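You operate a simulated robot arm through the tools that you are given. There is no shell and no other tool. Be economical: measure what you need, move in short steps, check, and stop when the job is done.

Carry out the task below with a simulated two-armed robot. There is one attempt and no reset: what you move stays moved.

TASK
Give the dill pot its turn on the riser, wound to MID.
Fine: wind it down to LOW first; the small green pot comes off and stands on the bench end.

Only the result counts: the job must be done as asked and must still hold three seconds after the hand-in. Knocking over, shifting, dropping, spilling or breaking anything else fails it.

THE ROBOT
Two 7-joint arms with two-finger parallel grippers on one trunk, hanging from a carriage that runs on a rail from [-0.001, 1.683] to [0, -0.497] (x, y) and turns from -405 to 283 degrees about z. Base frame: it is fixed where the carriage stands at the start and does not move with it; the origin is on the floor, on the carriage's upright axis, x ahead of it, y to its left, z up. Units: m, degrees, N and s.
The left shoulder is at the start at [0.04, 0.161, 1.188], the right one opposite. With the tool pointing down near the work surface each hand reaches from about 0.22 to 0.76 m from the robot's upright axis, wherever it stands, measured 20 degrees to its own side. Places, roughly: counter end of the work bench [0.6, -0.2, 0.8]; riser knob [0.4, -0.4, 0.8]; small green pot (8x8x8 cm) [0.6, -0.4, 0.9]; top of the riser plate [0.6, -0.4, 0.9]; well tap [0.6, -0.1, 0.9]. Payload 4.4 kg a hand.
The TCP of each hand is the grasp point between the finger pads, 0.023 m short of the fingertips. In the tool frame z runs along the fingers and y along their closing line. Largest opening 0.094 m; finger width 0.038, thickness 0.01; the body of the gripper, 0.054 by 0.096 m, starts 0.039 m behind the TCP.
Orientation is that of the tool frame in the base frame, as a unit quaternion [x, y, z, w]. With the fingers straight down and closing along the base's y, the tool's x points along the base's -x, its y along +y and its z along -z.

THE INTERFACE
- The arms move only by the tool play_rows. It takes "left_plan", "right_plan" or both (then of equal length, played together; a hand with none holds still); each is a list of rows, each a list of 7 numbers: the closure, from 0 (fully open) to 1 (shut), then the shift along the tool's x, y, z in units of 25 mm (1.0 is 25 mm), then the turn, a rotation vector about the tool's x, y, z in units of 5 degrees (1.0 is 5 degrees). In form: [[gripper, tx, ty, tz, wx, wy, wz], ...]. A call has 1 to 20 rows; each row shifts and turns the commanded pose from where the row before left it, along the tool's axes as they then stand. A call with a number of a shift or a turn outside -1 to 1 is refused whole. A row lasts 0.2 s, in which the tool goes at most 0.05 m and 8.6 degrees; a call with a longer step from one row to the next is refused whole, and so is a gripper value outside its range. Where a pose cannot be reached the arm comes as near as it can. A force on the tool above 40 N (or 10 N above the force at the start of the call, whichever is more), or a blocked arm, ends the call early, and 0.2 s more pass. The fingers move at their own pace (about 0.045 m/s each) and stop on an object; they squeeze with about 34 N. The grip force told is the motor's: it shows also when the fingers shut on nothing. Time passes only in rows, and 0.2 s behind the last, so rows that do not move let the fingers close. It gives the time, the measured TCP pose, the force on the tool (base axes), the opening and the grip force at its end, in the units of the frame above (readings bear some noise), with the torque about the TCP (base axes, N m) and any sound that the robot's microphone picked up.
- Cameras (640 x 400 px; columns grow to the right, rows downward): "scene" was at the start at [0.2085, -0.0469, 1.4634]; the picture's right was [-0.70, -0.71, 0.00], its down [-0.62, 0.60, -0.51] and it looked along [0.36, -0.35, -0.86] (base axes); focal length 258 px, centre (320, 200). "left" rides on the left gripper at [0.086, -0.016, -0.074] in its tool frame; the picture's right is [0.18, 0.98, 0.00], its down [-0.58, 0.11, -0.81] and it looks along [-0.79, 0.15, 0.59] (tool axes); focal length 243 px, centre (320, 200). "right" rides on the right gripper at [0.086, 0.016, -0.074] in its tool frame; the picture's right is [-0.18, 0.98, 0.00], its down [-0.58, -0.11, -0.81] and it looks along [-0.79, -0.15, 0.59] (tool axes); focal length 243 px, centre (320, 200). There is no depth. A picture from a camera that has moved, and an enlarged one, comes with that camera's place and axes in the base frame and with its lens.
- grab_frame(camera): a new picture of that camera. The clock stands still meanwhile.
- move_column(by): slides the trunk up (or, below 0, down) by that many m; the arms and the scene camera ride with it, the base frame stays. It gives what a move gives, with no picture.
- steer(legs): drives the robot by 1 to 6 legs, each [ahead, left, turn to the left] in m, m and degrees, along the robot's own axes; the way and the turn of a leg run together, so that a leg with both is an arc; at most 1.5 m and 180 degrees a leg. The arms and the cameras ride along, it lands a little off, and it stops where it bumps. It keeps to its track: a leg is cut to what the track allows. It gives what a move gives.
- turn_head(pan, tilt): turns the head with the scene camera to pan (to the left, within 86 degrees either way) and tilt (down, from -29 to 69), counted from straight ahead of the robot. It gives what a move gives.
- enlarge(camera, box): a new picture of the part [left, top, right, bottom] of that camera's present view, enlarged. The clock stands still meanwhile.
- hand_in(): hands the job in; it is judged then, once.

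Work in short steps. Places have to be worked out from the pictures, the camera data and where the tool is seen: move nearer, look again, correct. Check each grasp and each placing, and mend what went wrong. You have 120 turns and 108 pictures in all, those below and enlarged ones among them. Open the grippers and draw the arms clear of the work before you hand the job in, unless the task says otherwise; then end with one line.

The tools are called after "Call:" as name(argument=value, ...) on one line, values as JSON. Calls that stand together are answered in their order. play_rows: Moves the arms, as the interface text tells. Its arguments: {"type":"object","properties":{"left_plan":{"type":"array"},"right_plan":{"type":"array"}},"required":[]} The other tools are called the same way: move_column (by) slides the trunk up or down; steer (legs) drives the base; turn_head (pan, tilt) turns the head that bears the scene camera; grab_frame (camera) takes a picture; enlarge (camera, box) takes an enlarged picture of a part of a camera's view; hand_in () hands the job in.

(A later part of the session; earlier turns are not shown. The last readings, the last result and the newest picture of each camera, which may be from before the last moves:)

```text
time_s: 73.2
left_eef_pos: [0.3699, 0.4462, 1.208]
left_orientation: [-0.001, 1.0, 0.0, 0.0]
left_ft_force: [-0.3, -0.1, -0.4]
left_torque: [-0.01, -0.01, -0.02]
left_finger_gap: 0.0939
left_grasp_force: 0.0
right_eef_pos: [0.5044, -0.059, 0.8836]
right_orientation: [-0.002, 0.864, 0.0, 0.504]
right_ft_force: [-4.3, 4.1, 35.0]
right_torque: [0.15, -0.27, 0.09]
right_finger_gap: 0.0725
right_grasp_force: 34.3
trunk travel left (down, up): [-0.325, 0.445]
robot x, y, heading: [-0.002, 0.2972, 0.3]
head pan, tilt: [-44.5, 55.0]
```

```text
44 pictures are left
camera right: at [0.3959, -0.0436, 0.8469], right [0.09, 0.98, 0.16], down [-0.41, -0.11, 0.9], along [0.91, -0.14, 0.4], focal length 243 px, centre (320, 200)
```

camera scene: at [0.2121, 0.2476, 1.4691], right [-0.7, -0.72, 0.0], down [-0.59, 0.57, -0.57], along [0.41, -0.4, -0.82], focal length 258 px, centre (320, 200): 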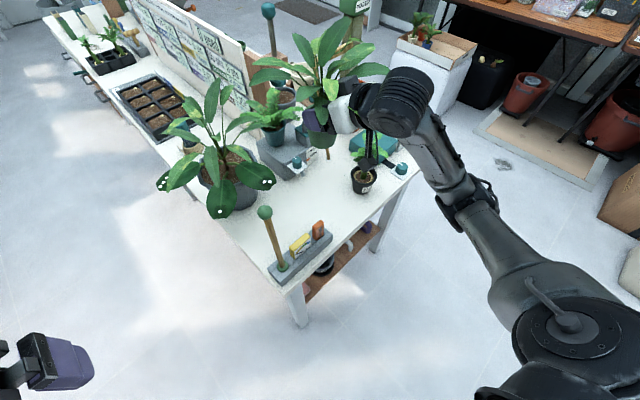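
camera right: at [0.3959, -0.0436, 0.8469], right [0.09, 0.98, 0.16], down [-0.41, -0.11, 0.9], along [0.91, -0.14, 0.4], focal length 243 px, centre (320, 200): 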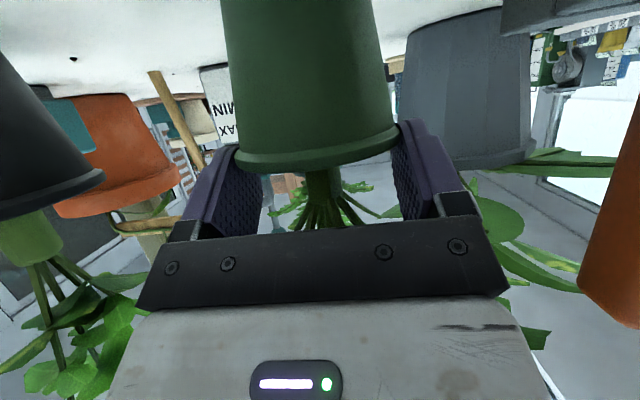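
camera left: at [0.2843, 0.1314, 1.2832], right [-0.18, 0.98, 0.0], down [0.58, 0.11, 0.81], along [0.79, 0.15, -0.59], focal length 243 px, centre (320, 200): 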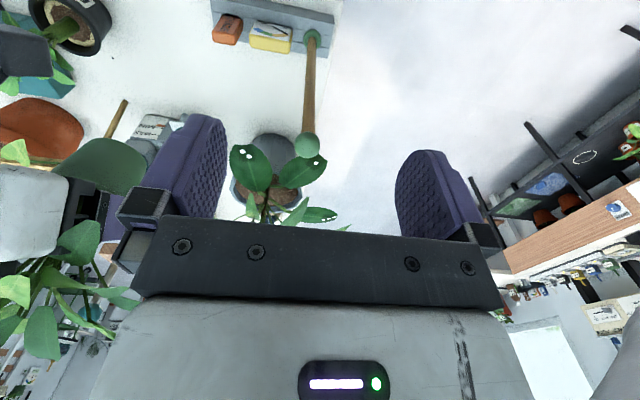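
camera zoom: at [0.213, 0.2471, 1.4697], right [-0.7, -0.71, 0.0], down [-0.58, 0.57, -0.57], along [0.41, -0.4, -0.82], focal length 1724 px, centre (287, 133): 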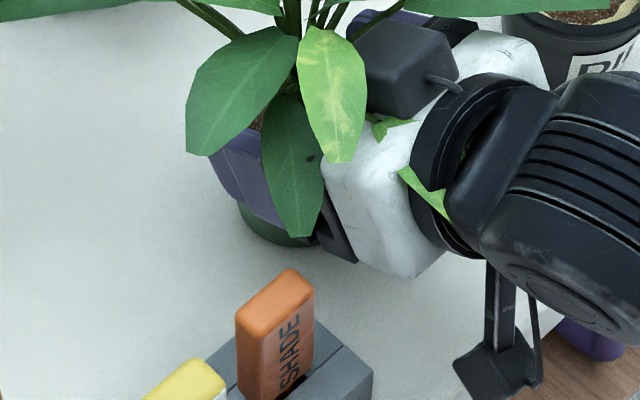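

Touchdown (35 N straight through the pot). I ease up 4 mm and open the fingers gently.

Call:
play_rows(right_plan=[[1, -0.14, 0, -0.08, 0, 0, 0], [1, 0, 0, 0, 0, 0, 0], [0.2, 0, 0, 0, 0, 0, 0], [0, 0, 0, 0, 0, 0, 0], [0, 0, 0, 0, 0, 0, 0]])

Call:
grab_frame(camera="right")

Call:
enlarge(camera="scene", box=[270, 130, 370, 230])

```text
time_s: 74.4
left_eef_pos: [0.3684, 0.4462, 1.208]
left_orientation: [-0.001, 1.0, 0.001, 0.0]
left_ft_force: [-0.1, 0.1, -0.1]
left_torque: [0.01, -0.02, 0.01]
left_finger_gap: 0.0941
left_grasp_force: 0.0
right_eef_pos: [0.5021, -0.0593, 0.8832]
right_orientation: [-0.001, 0.866, 0.0, 0.499]
right_ft_force: [0.0, -0.1, 0.5]
right_torque: [-0.03, 0.03, -0.02]
right_finger_gap: 0.0941
right_grasp_force: 0.1
trunk travel left (down, up): [-0.325, 0.445]
robot x, y, heading: [0.0003, 0.3004, -0.1]
head pan, tilt: [-44.5, 55.0]
```

```text
43 pictures are left
camera right: at [0.3934, -0.0428, 0.8476], right [0.09, 0.98, 0.16], down [-0.41, -0.11, 0.91], along [0.91, -0.15, 0.39], focal length 243 px, centre (320, 200)
```

right: 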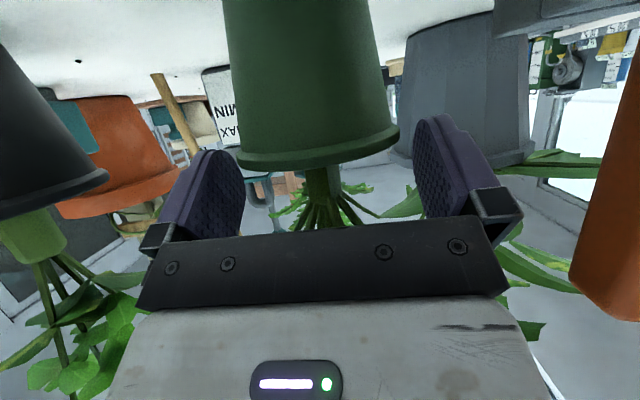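

```text
4.00 times, centred on (320, 180) of scene
camera zoom: at [0.2122, 0.2475, 1.4691], right [-0.7, -0.71, 0.0], down [-0.59, 0.57, -0.57], along [0.41, -0.4, -0.82], focal length 1034 px, centre (320, 280)
```

zoom: 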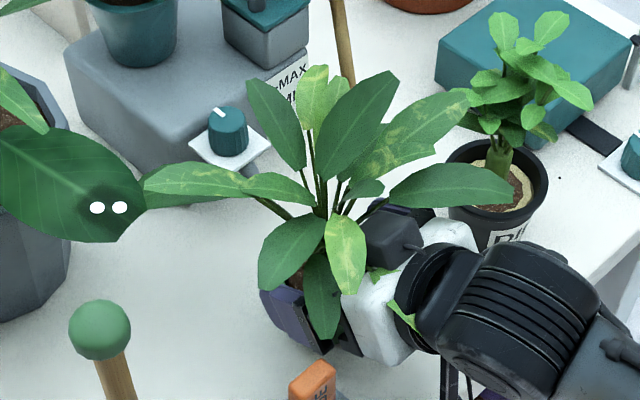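

The pot stands upright on the bench. I withdraw along the tool axis and rise.

Call:
play_rows(right_plan=[[0, 0, 0, -0.4, 0, 0, 0], [0, 0, 0, -0.8, 0, 0, 0], [0, 0, 0, -0.8, 0, 0, 0], [0, 0, 0, -0.8, 0, 0, 0], [0, -0.4, 0, -0.8, 0, 0, 0], [0, -0.8, 0, -0.5, 0, 0, 0], [0, -0.8, 0, -0.46, 0, 0, 0], [0, -0.8, 0, -0.46, 0, 0, 0], [0, 0, 0, 0, 0, 0, 0]])

Call:
grab_frame(camera="scene")

```text
time_s: 76.4
left_eef_pos: [0.369, 0.4464, 1.2073]
left_orientation: [0.0, 1.0, 0.0, 0.0]
left_ft_force: [-0.4, -0.3, -0.7]
left_torque: [0.0, 0.03, 0.01]
left_finger_gap: 0.094
left_grasp_force: 0.1
right_eef_pos: [0.428, -0.0579, 1.0079]
right_orientation: [-0.001, 0.866, 0.0, 0.5]
right_ft_force: [-0.4, 0.0, 0.0]
right_torque: [0.04, 0.05, -0.01]
right_finger_gap: 0.094
right_grasp_force: 0.1
trunk travel left (down, up): [-0.325, 0.445]
robot x, y, heading: [0.0025, 0.3028, 0.2]
head pan, tilt: [-44.5, 55.0]
```

```text
41 pictures are left
camera scene: at [0.2119, 0.2477, 1.469], right [-0.7, -0.71, 0.0], down [-0.59, 0.57, -0.57], along [0.41, -0.4, -0.82], focal length 258 px, centre (320, 200)
```

scene: 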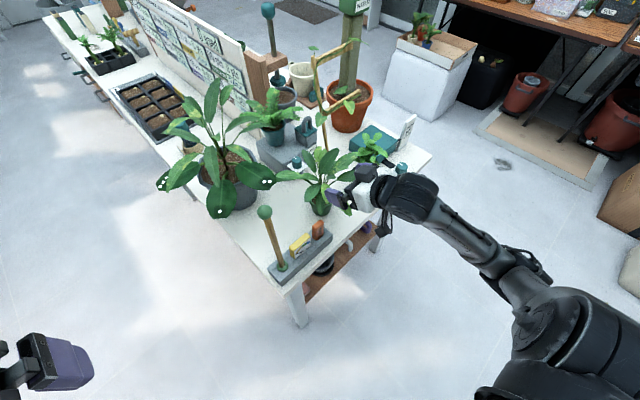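

Green pot stands. Now I back the hand slightly and slide the robot 0.15 m right to face the dill pot.

Call:
play_rows(right_plan=[[0, 0.3, 0, -0.5, 0, 0, 0], [0, 0, 0, 0, 0, 0, 0]])

Call:
steer(legs=[[0, -0.15, 0]])

Call:
turn_head(pan=-44.5, tilt=59.7)

Call:
grab_frame(camera="right")

Call:
enlarge(camera="scene", box=[240, 80, 440, 240])

```text
time_s: 77.0
left_eef_pos: [0.3696, 0.4468, 1.2078]
left_orientation: [-0.001, 1.0, 0.0, 0.0]
left_ft_force: [-0.2, 0.2, -0.8]
left_torque: [-0.02, -0.01, -0.01]
left_finger_gap: 0.0938
left_grasp_force: 0.0
right_eef_pos: [0.4132, -0.0583, 1.0075]
right_orientation: [-0.001, 0.866, 0.001, 0.5]
right_ft_force: [0.3, -0.5, 0.0]
right_torque: [0.01, 0.0, -0.01]
right_finger_gap: 0.0938
right_grasp_force: 0.2
trunk travel left (down, up): [-0.325, 0.445]
robot x, y, heading: [0.0008, 0.2983, 0.3]
head pan, tilt: [-44.5, 55.0]
```

```text
time_s: 78.4
left_eef_pos: [0.3691, 0.2989, 1.207]
left_orientation: [-0.001, 1.0, 0.0, 0.001]
left_ft_force: [-0.5, 0.4, 0.0]
left_torque: [0.02, 0.03, 0.0]
left_finger_gap: 0.0941
left_grasp_force: 0.0
right_eef_pos: [0.4141, -0.2065, 1.007]
right_orientation: [-0.001, 0.866, 0.0, 0.5]
right_ft_force: [0.1, 0.3, 1.0]
right_torque: [-0.02, 0.0, -0.01]
right_finger_gap: 0.0939
right_grasp_force: 0.0
trunk travel left (down, up): [-0.325, 0.445]
robot x, y, heading: [-0.0008, 0.1484, 0.3]
head pan, tilt: [-44.5, 55.0]
```

```text
time_s: 79.0
left_eef_pos: [0.3698, 0.2983, 1.208]
left_orientation: [-0.002, 1.0, -0.001, 0.0]
left_ft_force: [-0.2, -0.3, 0.3]
left_torque: [-0.01, 0.02, 0.0]
left_finger_gap: 0.0943
left_grasp_force: 0.1
right_eef_pos: [0.4138, -0.2058, 1.0085]
right_orientation: [-0.001, 0.866, 0.0, 0.5]
right_ft_force: [0.0, -0.7, 0.2]
right_torque: [0.04, 0.01, -0.01]
right_finger_gap: 0.0941
right_grasp_force: 0.1
trunk travel left (down, up): [-0.325, 0.445]
robot x, y, heading: [0.0021, 0.1479, 0.4]
head pan, tilt: [-44.5, 59.7]
```

```text
40 pictures are left
camera right: at [0.3054, -0.1904, 0.9716], right [0.09, 0.98, 0.16], down [-0.41, -0.11, 0.91], along [0.91, -0.15, 0.39], focal length 243 px, centre (320, 200)
```

right: 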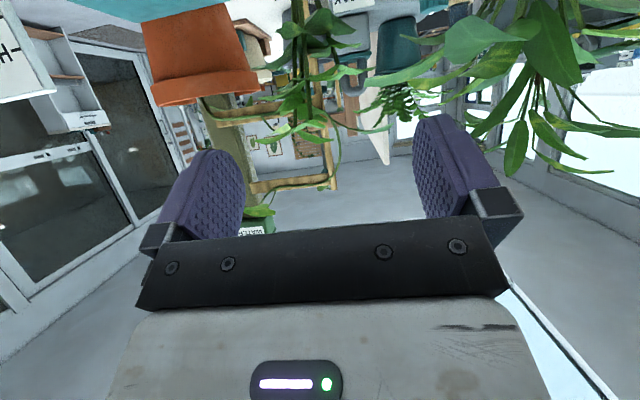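

```text
2.50 times, centred on (340, 160) of scene
camera zoom: at [0.2086, 0.1027, 1.4634], right [-0.7, -0.72, 0.0], down [-0.62, 0.6, -0.5], along [0.36, -0.35, -0.86], focal length 646 px, centre (270, 300)
```

zoom: 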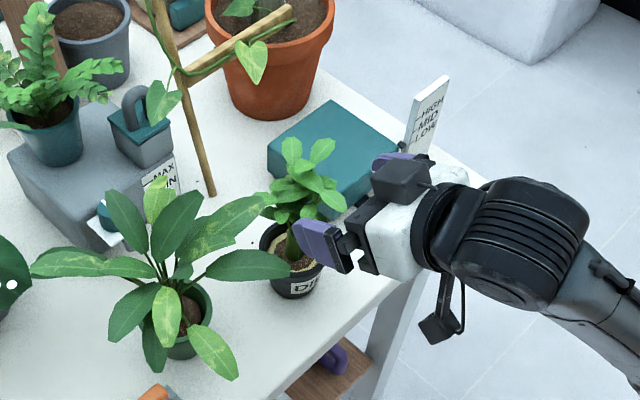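

Dill pot at ≈(0.475,-0.204), rim ~8 cm wide, z≈0.865. I reduce the tilt to 45° and lower to a pre-grasp point in front of it.

Call:
play_rows(right_plan=[[0, 0, 0, 0, 0, 1, 0], [0, 0, 0, 0, 0, 1, 0], [0, 0, 0, 0, 0, 1, 0], [0, 0.7, 0, 0.62, 0, 0, 0], [0, 0.7, 0, 0.62, 0, 0, 0], [0, 0.7, 0, 0.62, 0, 0, 0], [0, 0.7, 0, 0.62, 0, 0, 0], [0, 0, 0, 0, 0, 0, 0]])

Call:
grab_frame(camera="right")

Call:
enlarge(camera="scene", box=[280, 120, 400, 220])

```text
time_s: 80.8
left_eef_pos: [0.3681, 0.2982, 1.209]
left_orientation: [-0.002, 1.0, 0.0, 0.0]
left_ft_force: [-0.3, -0.5, 0.2]
left_torque: [0.01, 0.01, 0.02]
left_finger_gap: 0.0943
left_grasp_force: 0.1
right_eef_pos: [0.4091, -0.207, 0.9144]
right_orientation: [-0.001, 0.924, 0.001, 0.382]
right_ft_force: [-0.4, 0.1, -0.2]
right_torque: [-0.04, 0.02, 0.0]
right_finger_gap: 0.0942
right_grasp_force: 0.0
trunk travel left (down, up): [-0.325, 0.445]
robot x, y, heading: [-0.0024, 0.1471, 0.2]
head pan, tilt: [-44.5, 59.7]
```

```text
38 pictures are left
camera right: at [0.2941, -0.1906, 0.9077], right [0.13, 0.98, 0.13], down [-0.16, -0.11, 0.98], along [0.98, -0.14, 0.14], focal length 243 px, centre (320, 200)
```

right: 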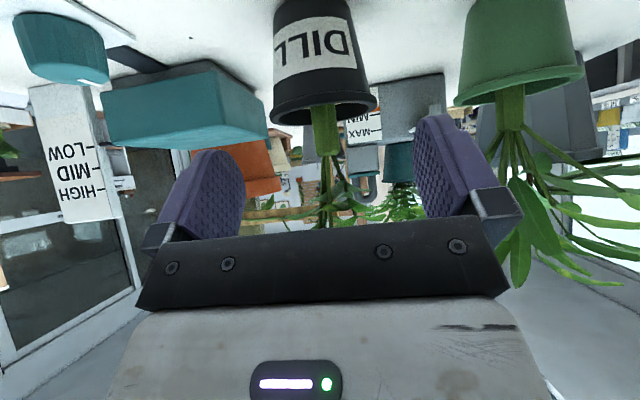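

```text
4.00 times, centred on (340, 170) of scene
camera zoom: at [0.2086, 0.1026, 1.4634], right [-0.7, -0.72, 0.0], down [-0.62, 0.6, -0.5], along [0.36, -0.35, -0.86], focal length 1034 px, centre (240, 320)
```

zoom: 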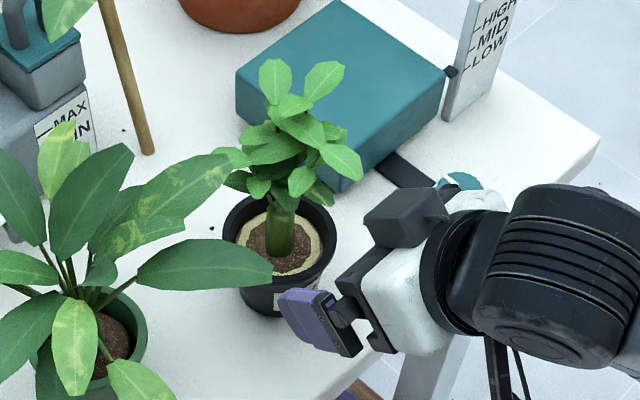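

Pot confirmed at (0.475,-0.204), rim z 0.866. I advance so the pads sit just beneath the lip, then check.

Call:
play_rows(right_plan=[[0, 0.1, 0.12, 0.75, 0, 0, 0], [0, 0.12, 0, 0.75, 0, 0, 0], [0, 0.12, 0, 0.75, 0, 0, 0], [0, 0.12, 0, 0.75, 0, 0, 0], [0, 0, 0, 0.58, 0, 0, 0], [0, 0, 0, 0, 0, 0, 0]])

Call:
grab_frame(camera="right")

Call:
enlarge(camera="scene", box=[280, 120, 400, 220])

```text
time_s: 82.2
left_eef_pos: [0.3698, 0.2984, 1.2084]
left_orientation: [-0.002, 1.0, 0.001, 0.0]
left_ft_force: [-0.8, 0.1, -0.4]
left_torque: [-0.01, 0.01, -0.01]
left_finger_gap: 0.0938
left_grasp_force: 0.1
right_eef_pos: [0.4639, -0.2018, 0.8431]
right_orientation: [-0.001, 0.924, 0.0, 0.383]
right_ft_force: [-1.4, 0.1, -0.7]
right_torque: [0.01, 0.03, -0.02]
right_finger_gap: 0.094
right_grasp_force: 0.0
trunk travel left (down, up): [-0.325, 0.445]
robot x, y, heading: [-0.0015, 0.1497, 0.3]
head pan, tilt: [-44.5, 59.7]
```

```text
36 pictures are left
camera right: at [0.3489, -0.187, 0.8357], right [0.13, 0.98, 0.13], down [-0.16, -0.11, 0.98], along [0.98, -0.15, 0.14], focal length 243 px, centre (320, 200)
```

right: 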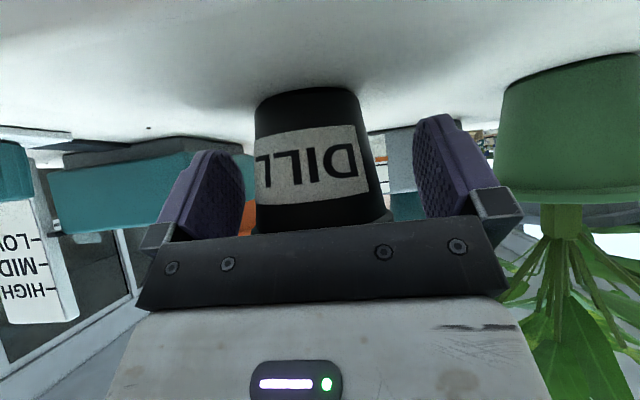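

```text
4.00 times, centred on (340, 170) of scene
camera zoom: at [0.2084, 0.1027, 1.4634], right [-0.7, -0.72, 0.0], down [-0.62, 0.6, -0.5], along [0.36, -0.35, -0.86], focal length 1034 px, centre (240, 320)
```

zoom: 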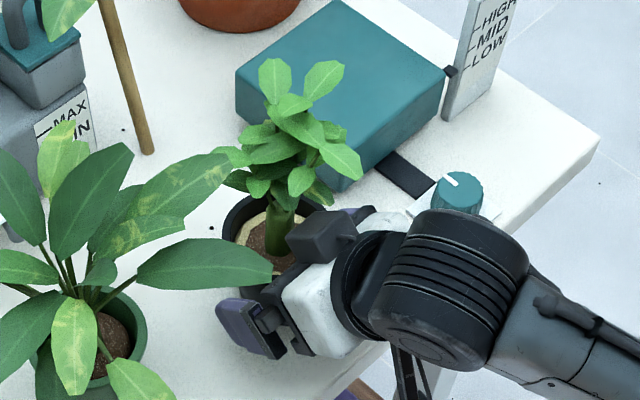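

The dill pot is well between the fingers; I close.

Call:
play_rows(right_plan=[[0.6, 0, 0, 0, 0, 0, 0], [1, 0, 0, 0, 0, 0, 0], [1, 0, 0, 0, 0, 0, 0], [1, 0, 0, 0, 0, 0, 0], [1, -0.14, 0, -0.14, 0, 0, 0], [1, -0.28, 0, -0.28, 0, 0, 0], [1, -0.28, 0, -0.28, 0, 0, 0], [1, 0, 0, 0, 0, 0, 0]])

Call:
grab_frame(camera="right")

Call:
enlarge(camera="scene", box=[280, 120, 400, 220])

```text
time_s: 84.0
left_eef_pos: [0.3695, 0.2986, 1.2076]
left_orientation: [-0.001, 1.0, -0.001, 0.001]
left_ft_force: [-0.6, -0.4, -0.3]
left_torque: [0.03, -0.01, -0.01]
left_finger_gap: 0.094
left_grasp_force: 0.1
right_eef_pos: [0.4633, -0.2033, 0.8671]
right_orientation: [-0.002, 0.924, 0.001, 0.383]
right_ft_force: [-0.6, -0.1, -1.7]
right_torque: [0.01, 0.08, -0.02]
right_finger_gap: 0.07
right_grasp_force: 33.7
trunk travel left (down, up): [-0.325, 0.445]
robot x, y, heading: [-0.0057, 0.1466, 0.4]
head pan, tilt: [-44.5, 59.7]
```

```text
34 pictures are left
camera right: at [0.3489, -0.1871, 0.8608], right [0.13, 0.98, 0.13], down [-0.16, -0.11, 0.98], along [0.98, -0.15, 0.14], focal length 243 px, centre (320, 200)
```

right: 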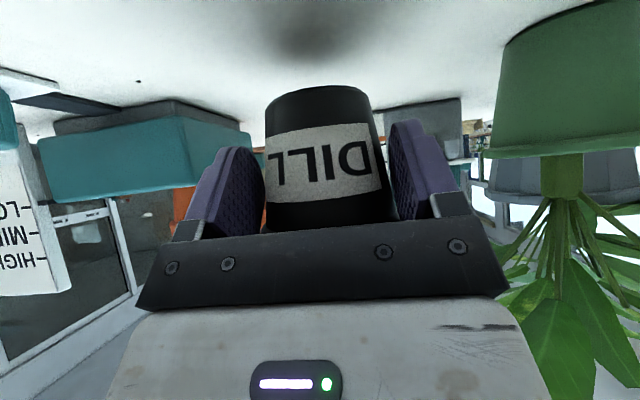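

```text
4.00 times, centred on (340, 170) of scene
camera zoom: at [0.2085, 0.1028, 1.4633], right [-0.7, -0.72, 0.0], down [-0.62, 0.6, -0.5], along [0.36, -0.35, -0.86], focal length 1034 px, centre (240, 320)
```

zoom: 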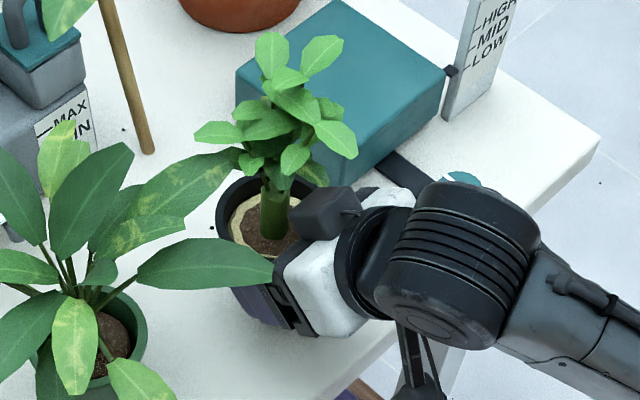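

The dill pot is firmly held (gap 70 mm). I raise it 12 cm and slide the robot 0.15 m right.

Call:
play_rows(right_plan=[[1, -0.4, 0, -0.4, 0, 0, 0], [1, -0.6, 0, -0.6, 0, 0, 0], [1, -0.6, 0, -0.6, 0, 0, 0], [1, -0.6, 0, -0.6, 0, 0, 0], [1, -0.6, 0, -0.6, 0, 0, 0], [1, -0.5, 0, -0.5, 0, 0, 0], [1, 0, 0, 0, 0, 0, 0]])

Call:
steer(legs=[[0, -0.155, 0]])

Call:
grab_frame(camera="right")

Call:
enlarge(camera="scene", box=[240, 80, 400, 220])

```text
time_s: 85.6
left_eef_pos: [0.3691, 0.2982, 1.2084]
left_orientation: [-0.002, 1.0, 0.0, 0.0]
left_ft_force: [0.0, 0.3, -0.1]
left_torque: [-0.02, 0.0, 0.03]
left_finger_gap: 0.094
left_grasp_force: 0.0
right_eef_pos: [0.4636, -0.203, 0.9842]
right_orientation: [-0.001, 0.924, 0.001, 0.382]
right_ft_force: [-0.1, -0.2, -1.8]
right_torque: [0.01, 0.02, 0.01]
right_finger_gap: 0.0698
right_grasp_force: 33.3
trunk travel left (down, up): [-0.325, 0.445]
robot x, y, heading: [-0.0034, 0.1485, 0.3]
head pan, tilt: [-44.5, 59.7]
```

```text
time_s: 87.0
left_eef_pos: [0.3691, 0.1431, 1.2081]
left_orientation: [-0.002, 1.0, 0.0, 0.0]
left_ft_force: [0.3, -0.1, -0.9]
left_torque: [0.02, -0.01, -0.01]
left_finger_gap: 0.094
left_grasp_force: 0.1
right_eef_pos: [0.4631, -0.3581, 0.9839]
right_orientation: [-0.002, 0.924, 0.001, 0.383]
right_ft_force: [1.1, -1.2, -1.7]
right_torque: [-0.04, 0.02, 0.03]
right_finger_gap: 0.0697
right_grasp_force: 34.6
trunk travel left (down, up): [-0.325, 0.445]
robot x, y, heading: [0.0016, -0.0024, 0.1]
head pan, tilt: [-44.5, 59.7]
```

```text
32 pictures are left
camera right: at [0.3488, -0.3427, 0.9775], right [0.13, 0.98, 0.13], down [-0.16, -0.11, 0.98], along [0.98, -0.14, 0.14], focal length 243 px, centre (320, 200)
```

right: 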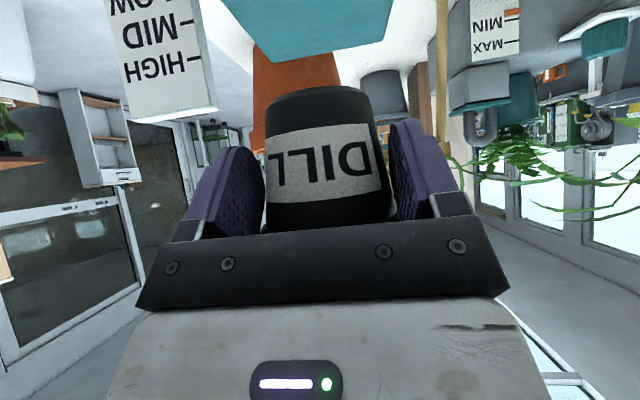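

```text
2.86 times, centred on (320, 150) of scene
camera zoom: at [0.2086, -0.052, 1.4634], right [-0.7, -0.72, 0.0], down [-0.62, 0.6, -0.5], along [0.36, -0.35, -0.86], focal length 739 px, centre (320, 343)
```

zoom: 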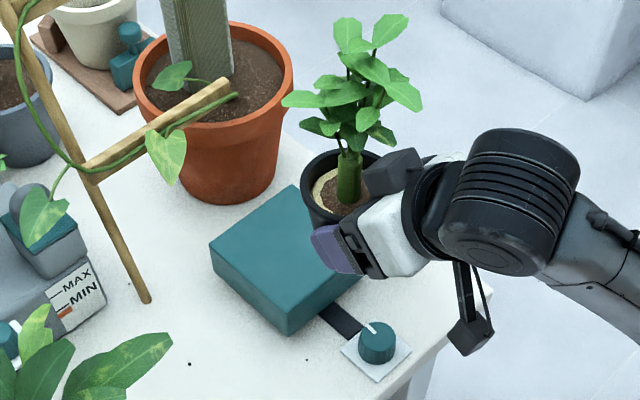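

The pot is in line with the plate centre (≈0.566,-0.36). I move forward 91 mm above it.

Call:
play_rows(right_plan=[[1, -0.3, 0, 0.3, 0, 0, 0], [1, -0.5, 0, 0.5, 0, 0, 0], [1, -0.6, 0, 0.6, 0, 0, 0], [1, -0.6, 0, 0.6, 0, 0, 0], [1, -0.4, 0, 0.4, 0, 0, 0], [1, -0.17, 0, 0.17, 0, 0, 0], [1, 0, 0, 0, 0, 0, 0]])

Call:
grab_frame(camera="right")

Call:
enlarge(camera="scene", box=[240, 80, 400, 220])

```text
time_s: 88.6
left_eef_pos: [0.3681, 0.1441, 1.2078]
left_orientation: [-0.001, 1.0, 0.0, 0.0]
left_ft_force: [0.9, -0.5, 0.8]
left_torque: [-0.01, 0.02, 0.0]
left_finger_gap: 0.0939
left_grasp_force: 0.1
right_eef_pos: [0.5544, -0.356, 0.9841]
right_orientation: [-0.001, 0.924, 0.001, 0.382]
right_ft_force: [0.3, 0.7, -1.3]
right_torque: [0.0, 0.05, -0.01]
right_finger_gap: 0.0698
right_grasp_force: 34.3
trunk travel left (down, up): [-0.325, 0.445]
robot x, y, heading: [-0.0003, -0.0042, 0.0]
head pan, tilt: [-44.5, 59.7]
```

```text
30 pictures are left
camera right: at [0.4398, -0.3414, 0.9773], right [0.13, 0.98, 0.13], down [-0.16, -0.11, 0.98], along [0.98, -0.14, 0.14], focal length 243 px, centre (320, 200)
```

right: 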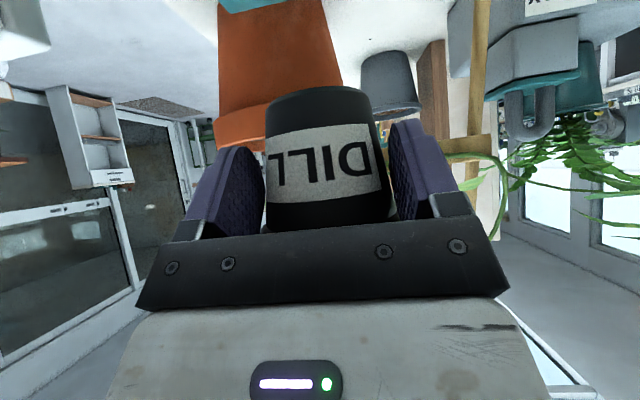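

```text
2.86 times, centred on (320, 150) of scene
camera zoom: at [0.2085, -0.0516, 1.4634], right [-0.7, -0.72, 0.0], down [-0.62, 0.6, -0.5], along [0.36, -0.35, -0.86], focal length 739 px, centre (320, 343)
```

zoom: 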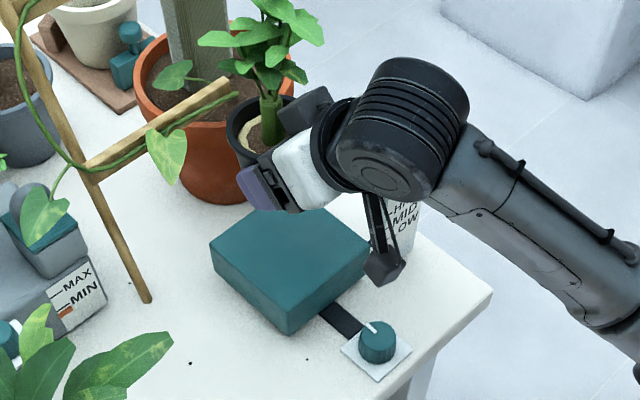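

Aligned over the plate. I lower 7 cm, then check.

Call:
play_rows(right_plan=[[1, 0.3, -0.03, 0.3, 0, 0, 0], [1, 0.5, 0, 0.5, 0, 0, 0], [1, 0.5, 0, 0.5, 0, 0, 0], [1, 0.4, 0, 0.4, 0, 0, 0], [1, 0.2, 0, 0.2, 0, 0, 0], [1, 0, 0, 0, 0, 0, 0]])

Call:
grab_frame(camera="right")

Call:
enlarge(camera="scene", box=[240, 80, 400, 220])

```text
time_s: 90.0
left_eef_pos: [0.3688, 0.1448, 1.208]
left_orientation: [-0.002, 1.0, 0.0, 0.001]
left_ft_force: [-0.9, -0.3, -0.8]
left_torque: [0.04, 0.0, 0.01]
left_finger_gap: 0.0941
left_grasp_force: 0.0
right_eef_pos: [0.5545, -0.3576, 0.9166]
right_orientation: [-0.001, 0.924, 0.0, 0.383]
right_ft_force: [0.1, 0.3, -0.9]
right_torque: [0.0, 0.05, 0.02]
right_finger_gap: 0.0699
right_grasp_force: 33.4
trunk travel left (down, up): [-0.325, 0.445]
robot x, y, heading: [-0.0004, -0.0021, 0.1]
head pan, tilt: [-44.5, 59.7]
```

```text
28 pictures are left
camera right: at [0.4396, -0.3422, 0.9098], right [0.13, 0.98, 0.13], down [-0.16, -0.11, 0.98], along [0.98, -0.15, 0.14], focal length 243 px, centre (320, 200)
```

right: 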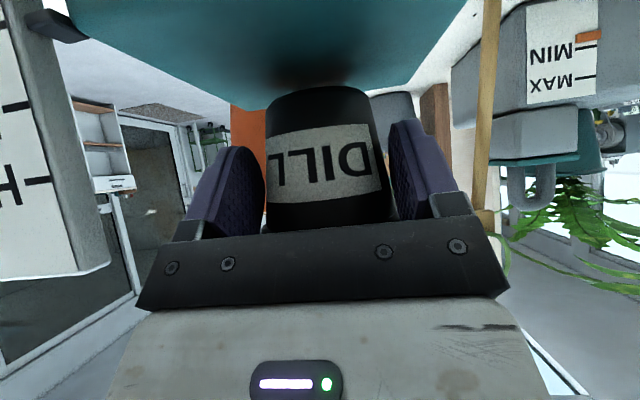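

```text
2.86 times, centred on (320, 150) of scene
camera zoom: at [0.2086, -0.0516, 1.4634], right [-0.7, -0.72, 0.0], down [-0.62, 0.6, -0.5], along [0.36, -0.35, -0.86], focal length 739 px, centre (320, 343)
```

zoom: 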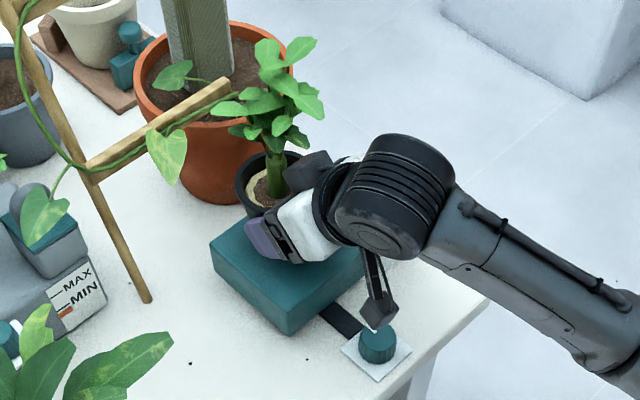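

The pot sits slightly toward the back; I shift 1 cm back toward the robot and go down in small steps.

Call:
play_rows(right_plan=[[1, 0.28, 0, -0.28, 0, 0, 0], [1, 0.11, 0, 0.11, 0, 0, 0], [1, 0.11, 0, 0.11, 0, 0, 0], [1, 0.11, 0, 0.11, 0, 0, 0], [1, 0, 0, 0, 0, 0, 0]])

Call:
grab_frame(camera="right")

```text
time_s: 91.2
left_eef_pos: [0.3705, 0.1444, 1.2078]
left_orientation: [-0.002, 1.0, 0.001, 0.001]
left_ft_force: [0.1, 0.2, -0.1]
left_torque: [-0.04, 0.02, 0.03]
left_finger_gap: 0.0938
left_grasp_force: 0.0
right_eef_pos: [0.5431, -0.3573, 0.9052]
right_orientation: [-0.002, 0.924, 0.001, 0.382]
right_ft_force: [-0.1, 0.2, -2.5]
right_torque: [-0.02, 0.02, 0.01]
right_finger_gap: 0.0696
right_grasp_force: 34.0
trunk travel left (down, up): [-0.325, 0.445]
robot x, y, heading: [-0.0015, -0.0067, 0.3]
head pan, tilt: [-44.5, 59.7]
```

```text
26 pictures are left
camera right: at [0.4292, -0.3423, 0.8981], right [0.13, 0.98, 0.13], down [-0.16, -0.11, 0.98], along [0.98, -0.14, 0.14], focal length 243 px, centre (320, 200)
```

right: 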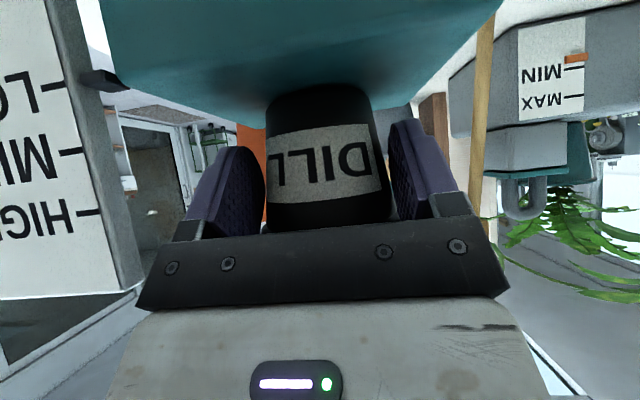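

Call:
play_rows(right_plan=[[1, 0.09, 0, 0.09, 0, 0, 0], [1, 0.09, 0, 0.09, 0, 0, 0], [1, 0, 0, 0, 0, 0, 0]])

Call:
play_rows(right_plan=[[1, 0.06, 0, 0.06, 0, 0, 0], [1, 0.06, 0, 0.06, 0, 0, 0], [1, 0, 0, 0, 0, 0, 0]])

Call:
grab_frame(camera="right")

```text
time_s: 92.0
left_eef_pos: [0.3692, 0.1433, 1.2072]
left_orientation: [-0.003, 1.0, 0.0, 0.001]
left_ft_force: [-0.3, -0.8, 0.6]
left_torque: [-0.05, 0.0, 0.04]
left_finger_gap: 0.094
left_grasp_force: 0.1
right_eef_pos: [0.5456, -0.3581, 0.9012]
right_orientation: [-0.002, 0.923, 0.001, 0.385]
right_ft_force: [-4.1, 3.1, 17.6]
right_torque: [-0.09, -0.32, -0.05]
right_finger_gap: 0.0689
right_grasp_force: 33.7
trunk travel left (down, up): [-0.325, 0.445]
robot x, y, heading: [0.0005, -0.0061, 0.1]
head pan, tilt: [-44.5, 59.7]
```

```text
time_s: 92.8
left_eef_pos: [0.3702, 0.1445, 1.2084]
left_orientation: [-0.002, 1.0, 0.0, 0.002]
left_ft_force: [0.0, 0.4, -0.4]
left_torque: [-0.01, 0.02, 0.0]
left_finger_gap: 0.094
left_grasp_force: 0.0
right_eef_pos: [0.5446, -0.3596, 0.8949]
right_orientation: [-0.001, 0.924, 0.0, 0.383]
right_ft_force: [-2.9, 1.8, 17.6]
right_torque: [-0.04, -0.28, 0.02]
right_finger_gap: 0.0667
right_grasp_force: 33.8
trunk travel left (down, up): [-0.325, 0.445]
robot x, y, heading: [0.0008, -0.0079, 0.0]
head pan, tilt: [-44.5, 59.7]
```

```text
25 pictures are left
camera right: at [0.4303, -0.3434, 0.8883], right [0.13, 0.98, 0.13], down [-0.16, -0.11, 0.98], along [0.98, -0.14, 0.14], focal length 243 px, centre (320, 200)
```

right: 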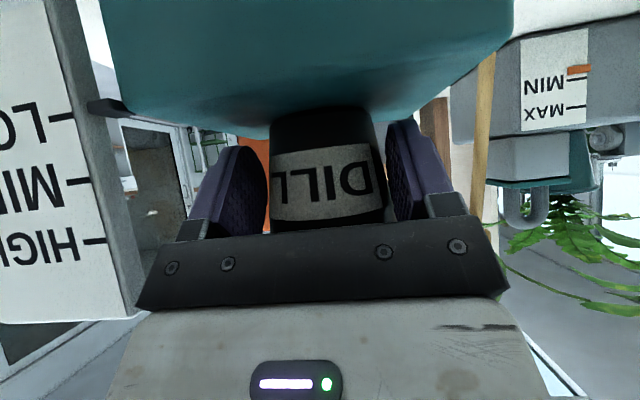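

Touchdown on the plate (17 N). I open and check.

Call:
play_rows(right_plan=[[1, -0.05, 0, -0.05, 0, 0, 0], [0.2, 0, 0, 0, 0, 0, 0], [0, 0, 0, 0, 0, 0, 0], [0, 0, 0, 0, 0, 0, 0], [0, 0, 0, -0.4, 0, 0, 0], [0, 0, 0, -0.8, 0, 0, 0], [0, 0, 0, -0.8, 0, 0, 0], [0, 0, 0, -0.8, 0, 0, 0], [0, 0, 0, -0.8, 0, 0, 0], [0, 0, 0, 0, 0, 0, 0]])

Call:
grab_frame(camera="right")

Call:
enlarge(camera="scene", box=[220, 80, 420, 240])

```text
time_s: 95.0
left_eef_pos: [0.3683, 0.1444, 1.2074]
left_orientation: [-0.002, 1.0, 0.0, 0.001]
left_ft_force: [-0.2, 0.5, 0.1]
left_torque: [0.0, 0.0, 0.01]
left_finger_gap: 0.0939
left_grasp_force: 0.1
right_eef_pos: [0.4802, -0.3586, 0.9603]
right_orientation: [-0.002, 0.924, 0.001, 0.382]
right_ft_force: [-0.4, 0.0, -0.4]
right_torque: [0.0, 0.0, 0.03]
right_finger_gap: 0.0941
right_grasp_force: 0.1
trunk travel left (down, up): [-0.325, 0.445]
robot x, y, heading: [-0.0015, -0.0074, 0.1]
head pan, tilt: [-44.5, 59.7]
```

```text
24 pictures are left
camera right: at [0.3658, -0.342, 0.9535], right [0.13, 0.98, 0.13], down [-0.16, -0.11, 0.98], along [0.98, -0.15, 0.14], focal length 243 px, centre (320, 200)
```

right: 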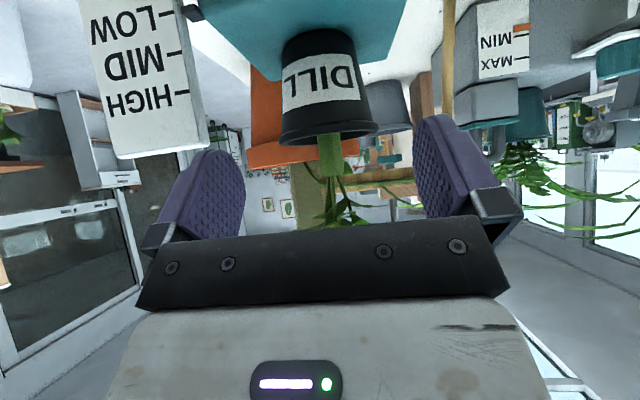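

```text
2.50 times, centred on (320, 160) of scene
camera zoom: at [0.2087, -0.0515, 1.4634], right [-0.7, -0.72, 0.0], down [-0.62, 0.6, -0.5], along [0.36, -0.35, -0.86], focal length 646 px, centre (320, 300)
```

zoom: 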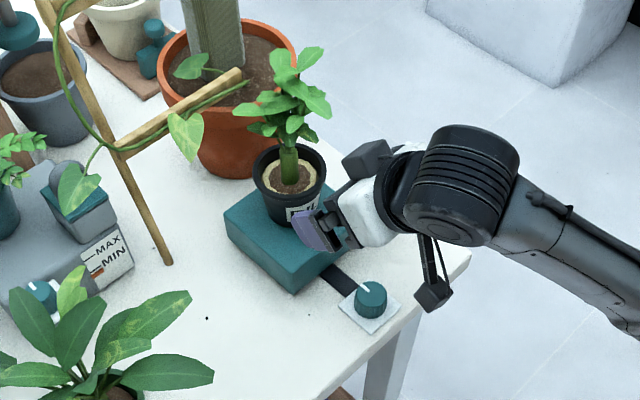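

Dill stands centred on the plate. Now back to the knob: tilt to 20° and hover above it.

Call:
play_rows(right_plan=[[0, 0.3, 0, -0.3, 0, 1, 0], [0, 0, 0, 0, 0, 1, 0], [0, 0, 0, 0, 0, 1, 0], [0, 0, 0, 0, 0, 1, 0], [0, 0, 0, 0, 0, 1, 0], [0, 0.8, 0, 0.2, 0, 0, 0], [0, 0.7, 0.03, 0.3, 0, 0, 0], [0, 0.7, 0.03, 0.3, 0, 0, 0], [0, 0.6, 0, 0.4, 0, 0, 0], [0, 0, 0, 0, 0, 0, 0]])

Call:
grab_frame(camera="right")

```text
time_s: 97.2
left_eef_pos: [0.3699, 0.1445, 1.208]
left_orientation: [-0.002, 1.0, 0.0, 0.0]
left_ft_force: [0.5, -0.1, 0.1]
left_torque: [-0.01, -0.03, -0.01]
left_finger_gap: 0.094
left_grasp_force: 0.0
right_eef_pos: [0.4144, -0.3565, 0.9068]
right_orientation: [-0.001, 0.985, 0.0, 0.174]
right_ft_force: [-0.3, 0.8, 0.0]
right_torque: [-0.01, 0.0, -0.01]
right_finger_gap: 0.0941
right_grasp_force: 0.1
trunk travel left (down, up): [-0.325, 0.445]
robot x, y, heading: [0.0004, -0.004, 0.2]
head pan, tilt: [-44.5, 59.7]
```

```text
22 pictures are left
camera right: at [0.3072, -0.3412, 0.9493], right [0.17, 0.98, 0.06], down [0.27, -0.11, 0.96], along [0.95, -0.14, -0.28], focal length 243 px, centre (320, 200)
```

right: 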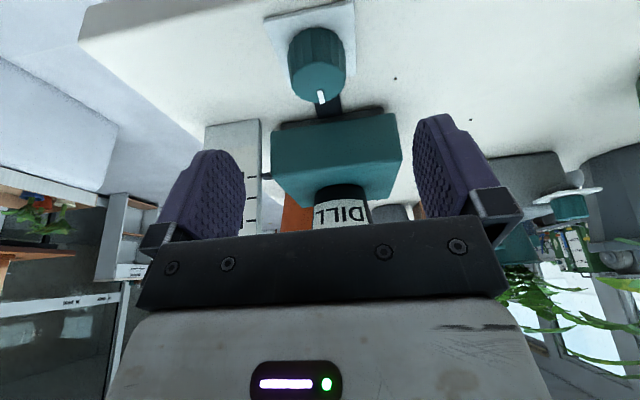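

Hover matches the earlier one. I descend with the fingers part-open and swing to yaw +80°.

Call:
play_rows(right_plan=[[0.2, 0, 0, 0.8, 0, 0, 0], [0.3, 0, 0, 0.8, 0, 0, 0], [0.35, 0.05, 0, 0.7, 0, 0, 0], [0.35, 0, 0, 0.5, 0, 0, 0], [0.35, 0, 0, 0, 0, 0, 0], [0.35, 0, 0, 0, -0.342, 0, -0.94], [0.35, 0, 0, 0, -0.342, 0, -0.94], [0.35, 0, 0, 0, -0.342, 0, -0.94], [0.35, 0, 0, 0, -0.342, 0, -0.94], [0.35, 0, 0, 0, -0.342, 0, -0.94], [0.35, 0, 0, 0, -0.342, 0, -0.94], [0.35, 0, 0, 0, -0.342, 0, -0.94], [0.35, 0, 0, 0, -0.342, 0, -0.94], [0.35, 0, 0, 0, -0.342, 0, -0.94], [0.35, 0, 0, 0, -0.342, 0, -0.94], [0.35, 0, 0, 0, -0.342, 0, -0.94], [0.35, 0, 0, 0, -0.342, 0, -0.94], [0.35, 0, 0, 0, -0.342, 0, -0.94], [0.35, 0, 0, 0, -0.342, 0, -0.94], [0.35, 0, 0, 0, -0.342, 0, -0.94]])

Call:
grab_frame(camera="right")

```text
time_s: 101.4
left_eef_pos: [0.3692, 0.144, 1.2074]
left_orientation: [-0.002, 1.0, 0.0, 0.0]
left_ft_force: [0.9, -0.2, 0.5]
left_torque: [0.02, -0.01, 0.01]
left_finger_gap: 0.0942
left_grasp_force: 0.0
right_eef_pos: [0.4378, -0.3563, 0.8417]
right_orientation: [-0.601, 0.78, 0.105, 0.137]
right_ft_force: [-1.5, -0.4, 1.1]
right_torque: [0.02, -0.01, -0.01]
right_finger_gap: 0.0613
right_grasp_force: 0.1
trunk travel left (down, up): [-0.325, 0.445]
robot x, y, heading: [0.004, -0.0058, 0.1]
head pan, tilt: [-44.5, 59.7]
```

```text
21 pictures are left
camera right: at [0.3942, -0.4562, 0.8839], right [-0.91, 0.42, 0.06], down [0.17, 0.23, 0.96], along [0.38, 0.88, -0.29], focal length 243 px, centre (320, 200)
```

right: 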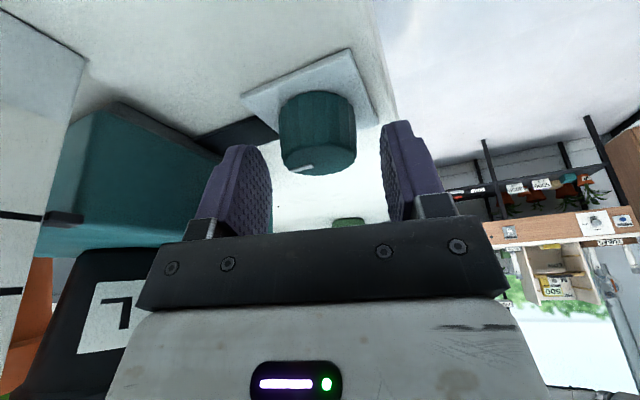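

Yaw 75°. I close and turn the knob 80° clockwise.

Call:
play_rows(right_plan=[[1, 0, 0, 0.04, 0, 0, 0], [1, 0, 0, 0, 0, 0, 0], [1, 0, 0, 0, 0, 0, 0], [1, 0, 0, 0, 0, 0, 0], [1, 0, 0, 0, 0.342, 0, 0.94], [1, 0, 0, 0, 0.342, 0, 0.94], [1, 0, 0, 0, 0.342, 0, 0.94], [1, 0, 0, 0, 0.342, 0, 0.94], [1, 0, 0, 0, 0.342, 0, 0.94], [1, 0, 0, 0, 0.342, 0, 0.94], [1, 0, 0, 0, 0.342, 0, 0.94], [1, 0, 0, 0, 0.342, 0, 0.94], [1, 0, 0, 0, 0.342, 0, 0.94], [1, 0, 0, 0, 0.342, 0, 0.94], [1, 0, 0, 0, 0.342, 0, 0.94], [1, 0, 0, 0, 0.342, 0, 0.94], [1, 0, 0, 0, 0.342, 0, 0.94], [1, 0, 0, 0, 0.342, 0, 0.94], [1, 0, 0, 0, 0.342, 0, 0.94], [1, 0, 0, 0, 0.342, 0, 0.94]])

Call:
grab_frame(camera="right")

Call:
enlarge(camera="scene", box=[240, 80, 400, 220])

```text
time_s: 105.6
left_eef_pos: [0.3697, 0.1434, 1.2073]
left_orientation: [-0.002, 1.0, 0.0, 0.0]
left_ft_force: [1.2, 0.1, 0.5]
left_torque: [0.0, 0.01, 0.01]
left_finger_gap: 0.0938
left_grasp_force: 0.2
right_eef_pos: [0.4374, -0.3572, 0.8405]
right_orientation: [0.042, 0.984, -0.007, 0.173]
right_ft_force: [0.2, -0.8, 4.3]
right_torque: [-0.07, -0.11, -0.02]
right_finger_gap: 0.0364
right_grasp_force: 44.8
trunk travel left (down, up): [-0.325, 0.445]
robot x, y, heading: [-0.0012, -0.0054, 0.1]
head pan, tilt: [-44.5, 59.7]
```

```text
20 pictures are left
camera right: at [0.332, -0.3318, 0.883], right [0.26, 0.96, 0.06], down [0.26, -0.13, 0.96], along [0.93, -0.23, -0.28], focal length 243 px, centre (320, 200)
```

right: 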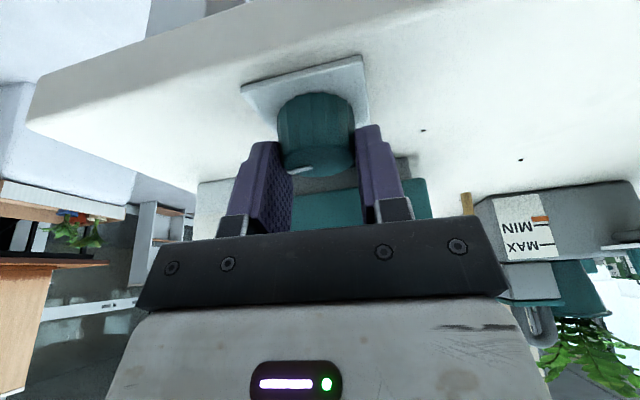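

```text
2.86 times, centred on (320, 150) of scene
camera zoom: at [0.2088, -0.0518, 1.4634], right [-0.7, -0.72, 0.0], down [-0.62, 0.6, -0.5], along [0.36, -0.35, -0.86], focal length 739 px, centre (320, 343)
```

zoom: 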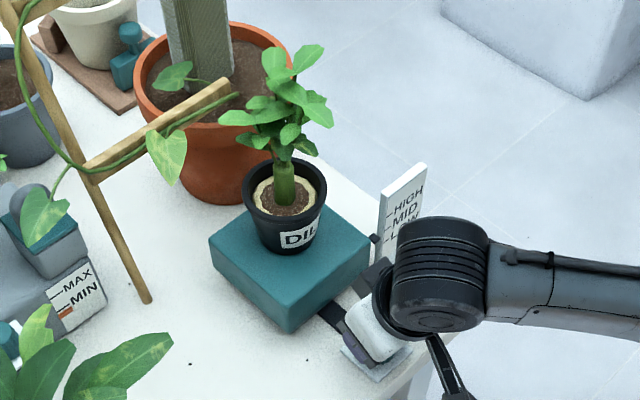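

The plate rises. I turn 35° more (115° total), then open and rotate back 55°.

Call:
play_rows(right_plan=[[1, 0, 0, 0, 0.342, 0, 0.94], [1, 0, 0, 0, 0.342, 0, 0.94], [1, 0, 0, 0, 0.342, 0, 0.94], [1, 0, 0, 0, 0.342, 0, 0.94], [1, 0, 0, 0, 0.342, 0, 0.94], [1, 0, 0, 0, 0.342, 0, 0.94], [1, 0, 0, 0, 0.342, 0, 0.94], [1, 0, 0, 0, 0, 0, 0], [0.35, 0, 0, 0, 0, 0, 0], [0.35, 0, 0, 0, 0, 0, 0]])

Call:
play_rows(right_plan=[[0.35, 0, 0, 0, -0.342, 0, -0.94], [0.35, 0, 0, 0, -0.342, 0, -0.94], [0.35, 0, 0, 0, -0.342, 0, -0.94], [0.35, 0, 0, 0, -0.342, 0, -0.94], [0.35, 0, 0, 0, -0.342, 0, -0.94], [0.35, 0, 0, 0, -0.342, 0, -0.94], [0.35, 0, 0, 0, -0.342, 0, -0.94], [0.35, 0, 0, 0, -0.342, 0, -0.94], [0.35, 0, 0, 0, -0.342, 0, -0.94], [0.35, 0, 0, 0, -0.342, 0, -0.94], [0.35, 0, 0, 0, -0.342, 0, -0.94], [0.35, 0, 0, 0, -0.342, 0, -0.94], [0.35, 0, 0, 0, -0.342, 0, -0.94], [1, 0, 0, 0, 0, 0, 0], [1, 0, 0, 0, 0, 0, 0], [1, 0, 0, 0, 0, 0, 0], [1, 0, 0, 0, 0, 0, 0]])

Call:
grab_frame(camera="right")

```text
time_s: 107.8
left_eef_pos: [0.3693, 0.145, 1.2066]
left_orientation: [-0.002, 1.0, 0.0, 0.0]
left_ft_force: [-0.7, 0.5, -1.2]
left_torque: [0.0, -0.01, -0.01]
left_finger_gap: 0.0939
left_grasp_force: 0.0
right_eef_pos: [0.4379, -0.3567, 0.8404]
right_orientation: [0.335, 0.926, -0.06, 0.162]
right_ft_force: [0.4, 0.5, -0.2]
right_torque: [0.0, 0.0, 0.03]
right_finger_gap: 0.061
right_grasp_force: 0.0
trunk travel left (down, up): [-0.325, 0.445]
robot x, y, heading: [0.0016, -0.0043, 0.1]
head pan, tilt: [-44.5, 59.7]
```

```text
time_s: 111.4
left_eef_pos: [0.3692, 0.1437, 1.2081]
left_orientation: [-0.002, 1.0, 0.0, 0.001]
left_ft_force: [-0.8, -0.3, -0.3]
left_torque: [0.03, -0.02, 0.03]
left_finger_gap: 0.0942
left_grasp_force: 0.1
right_eef_pos: [0.4383, -0.3562, 0.8406]
right_orientation: [-0.216, 0.961, 0.039, 0.169]
right_ft_force: [-0.5, 0.0, -1.1]
right_torque: [0.06, -0.21, 0.01]
right_finger_gap: 0.0364
right_grasp_force: 45.2
trunk travel left (down, up): [-0.325, 0.445]
robot x, y, heading: [-0.005, -0.0077, 0.0]
head pan, tilt: [-44.5, 59.7]
```

```text
18 pictures are left
camera right: at [0.3334, -0.3876, 0.8829], right [-0.26, 0.96, 0.06], down [0.29, 0.02, 0.96], along [0.92, 0.27, -0.28], focal length 243 px, centre (320, 200)
```

right: 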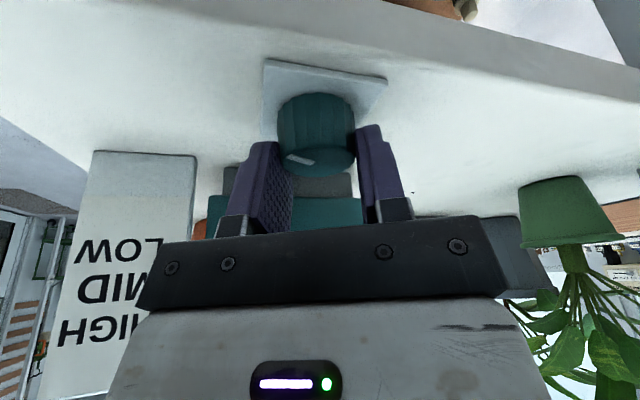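

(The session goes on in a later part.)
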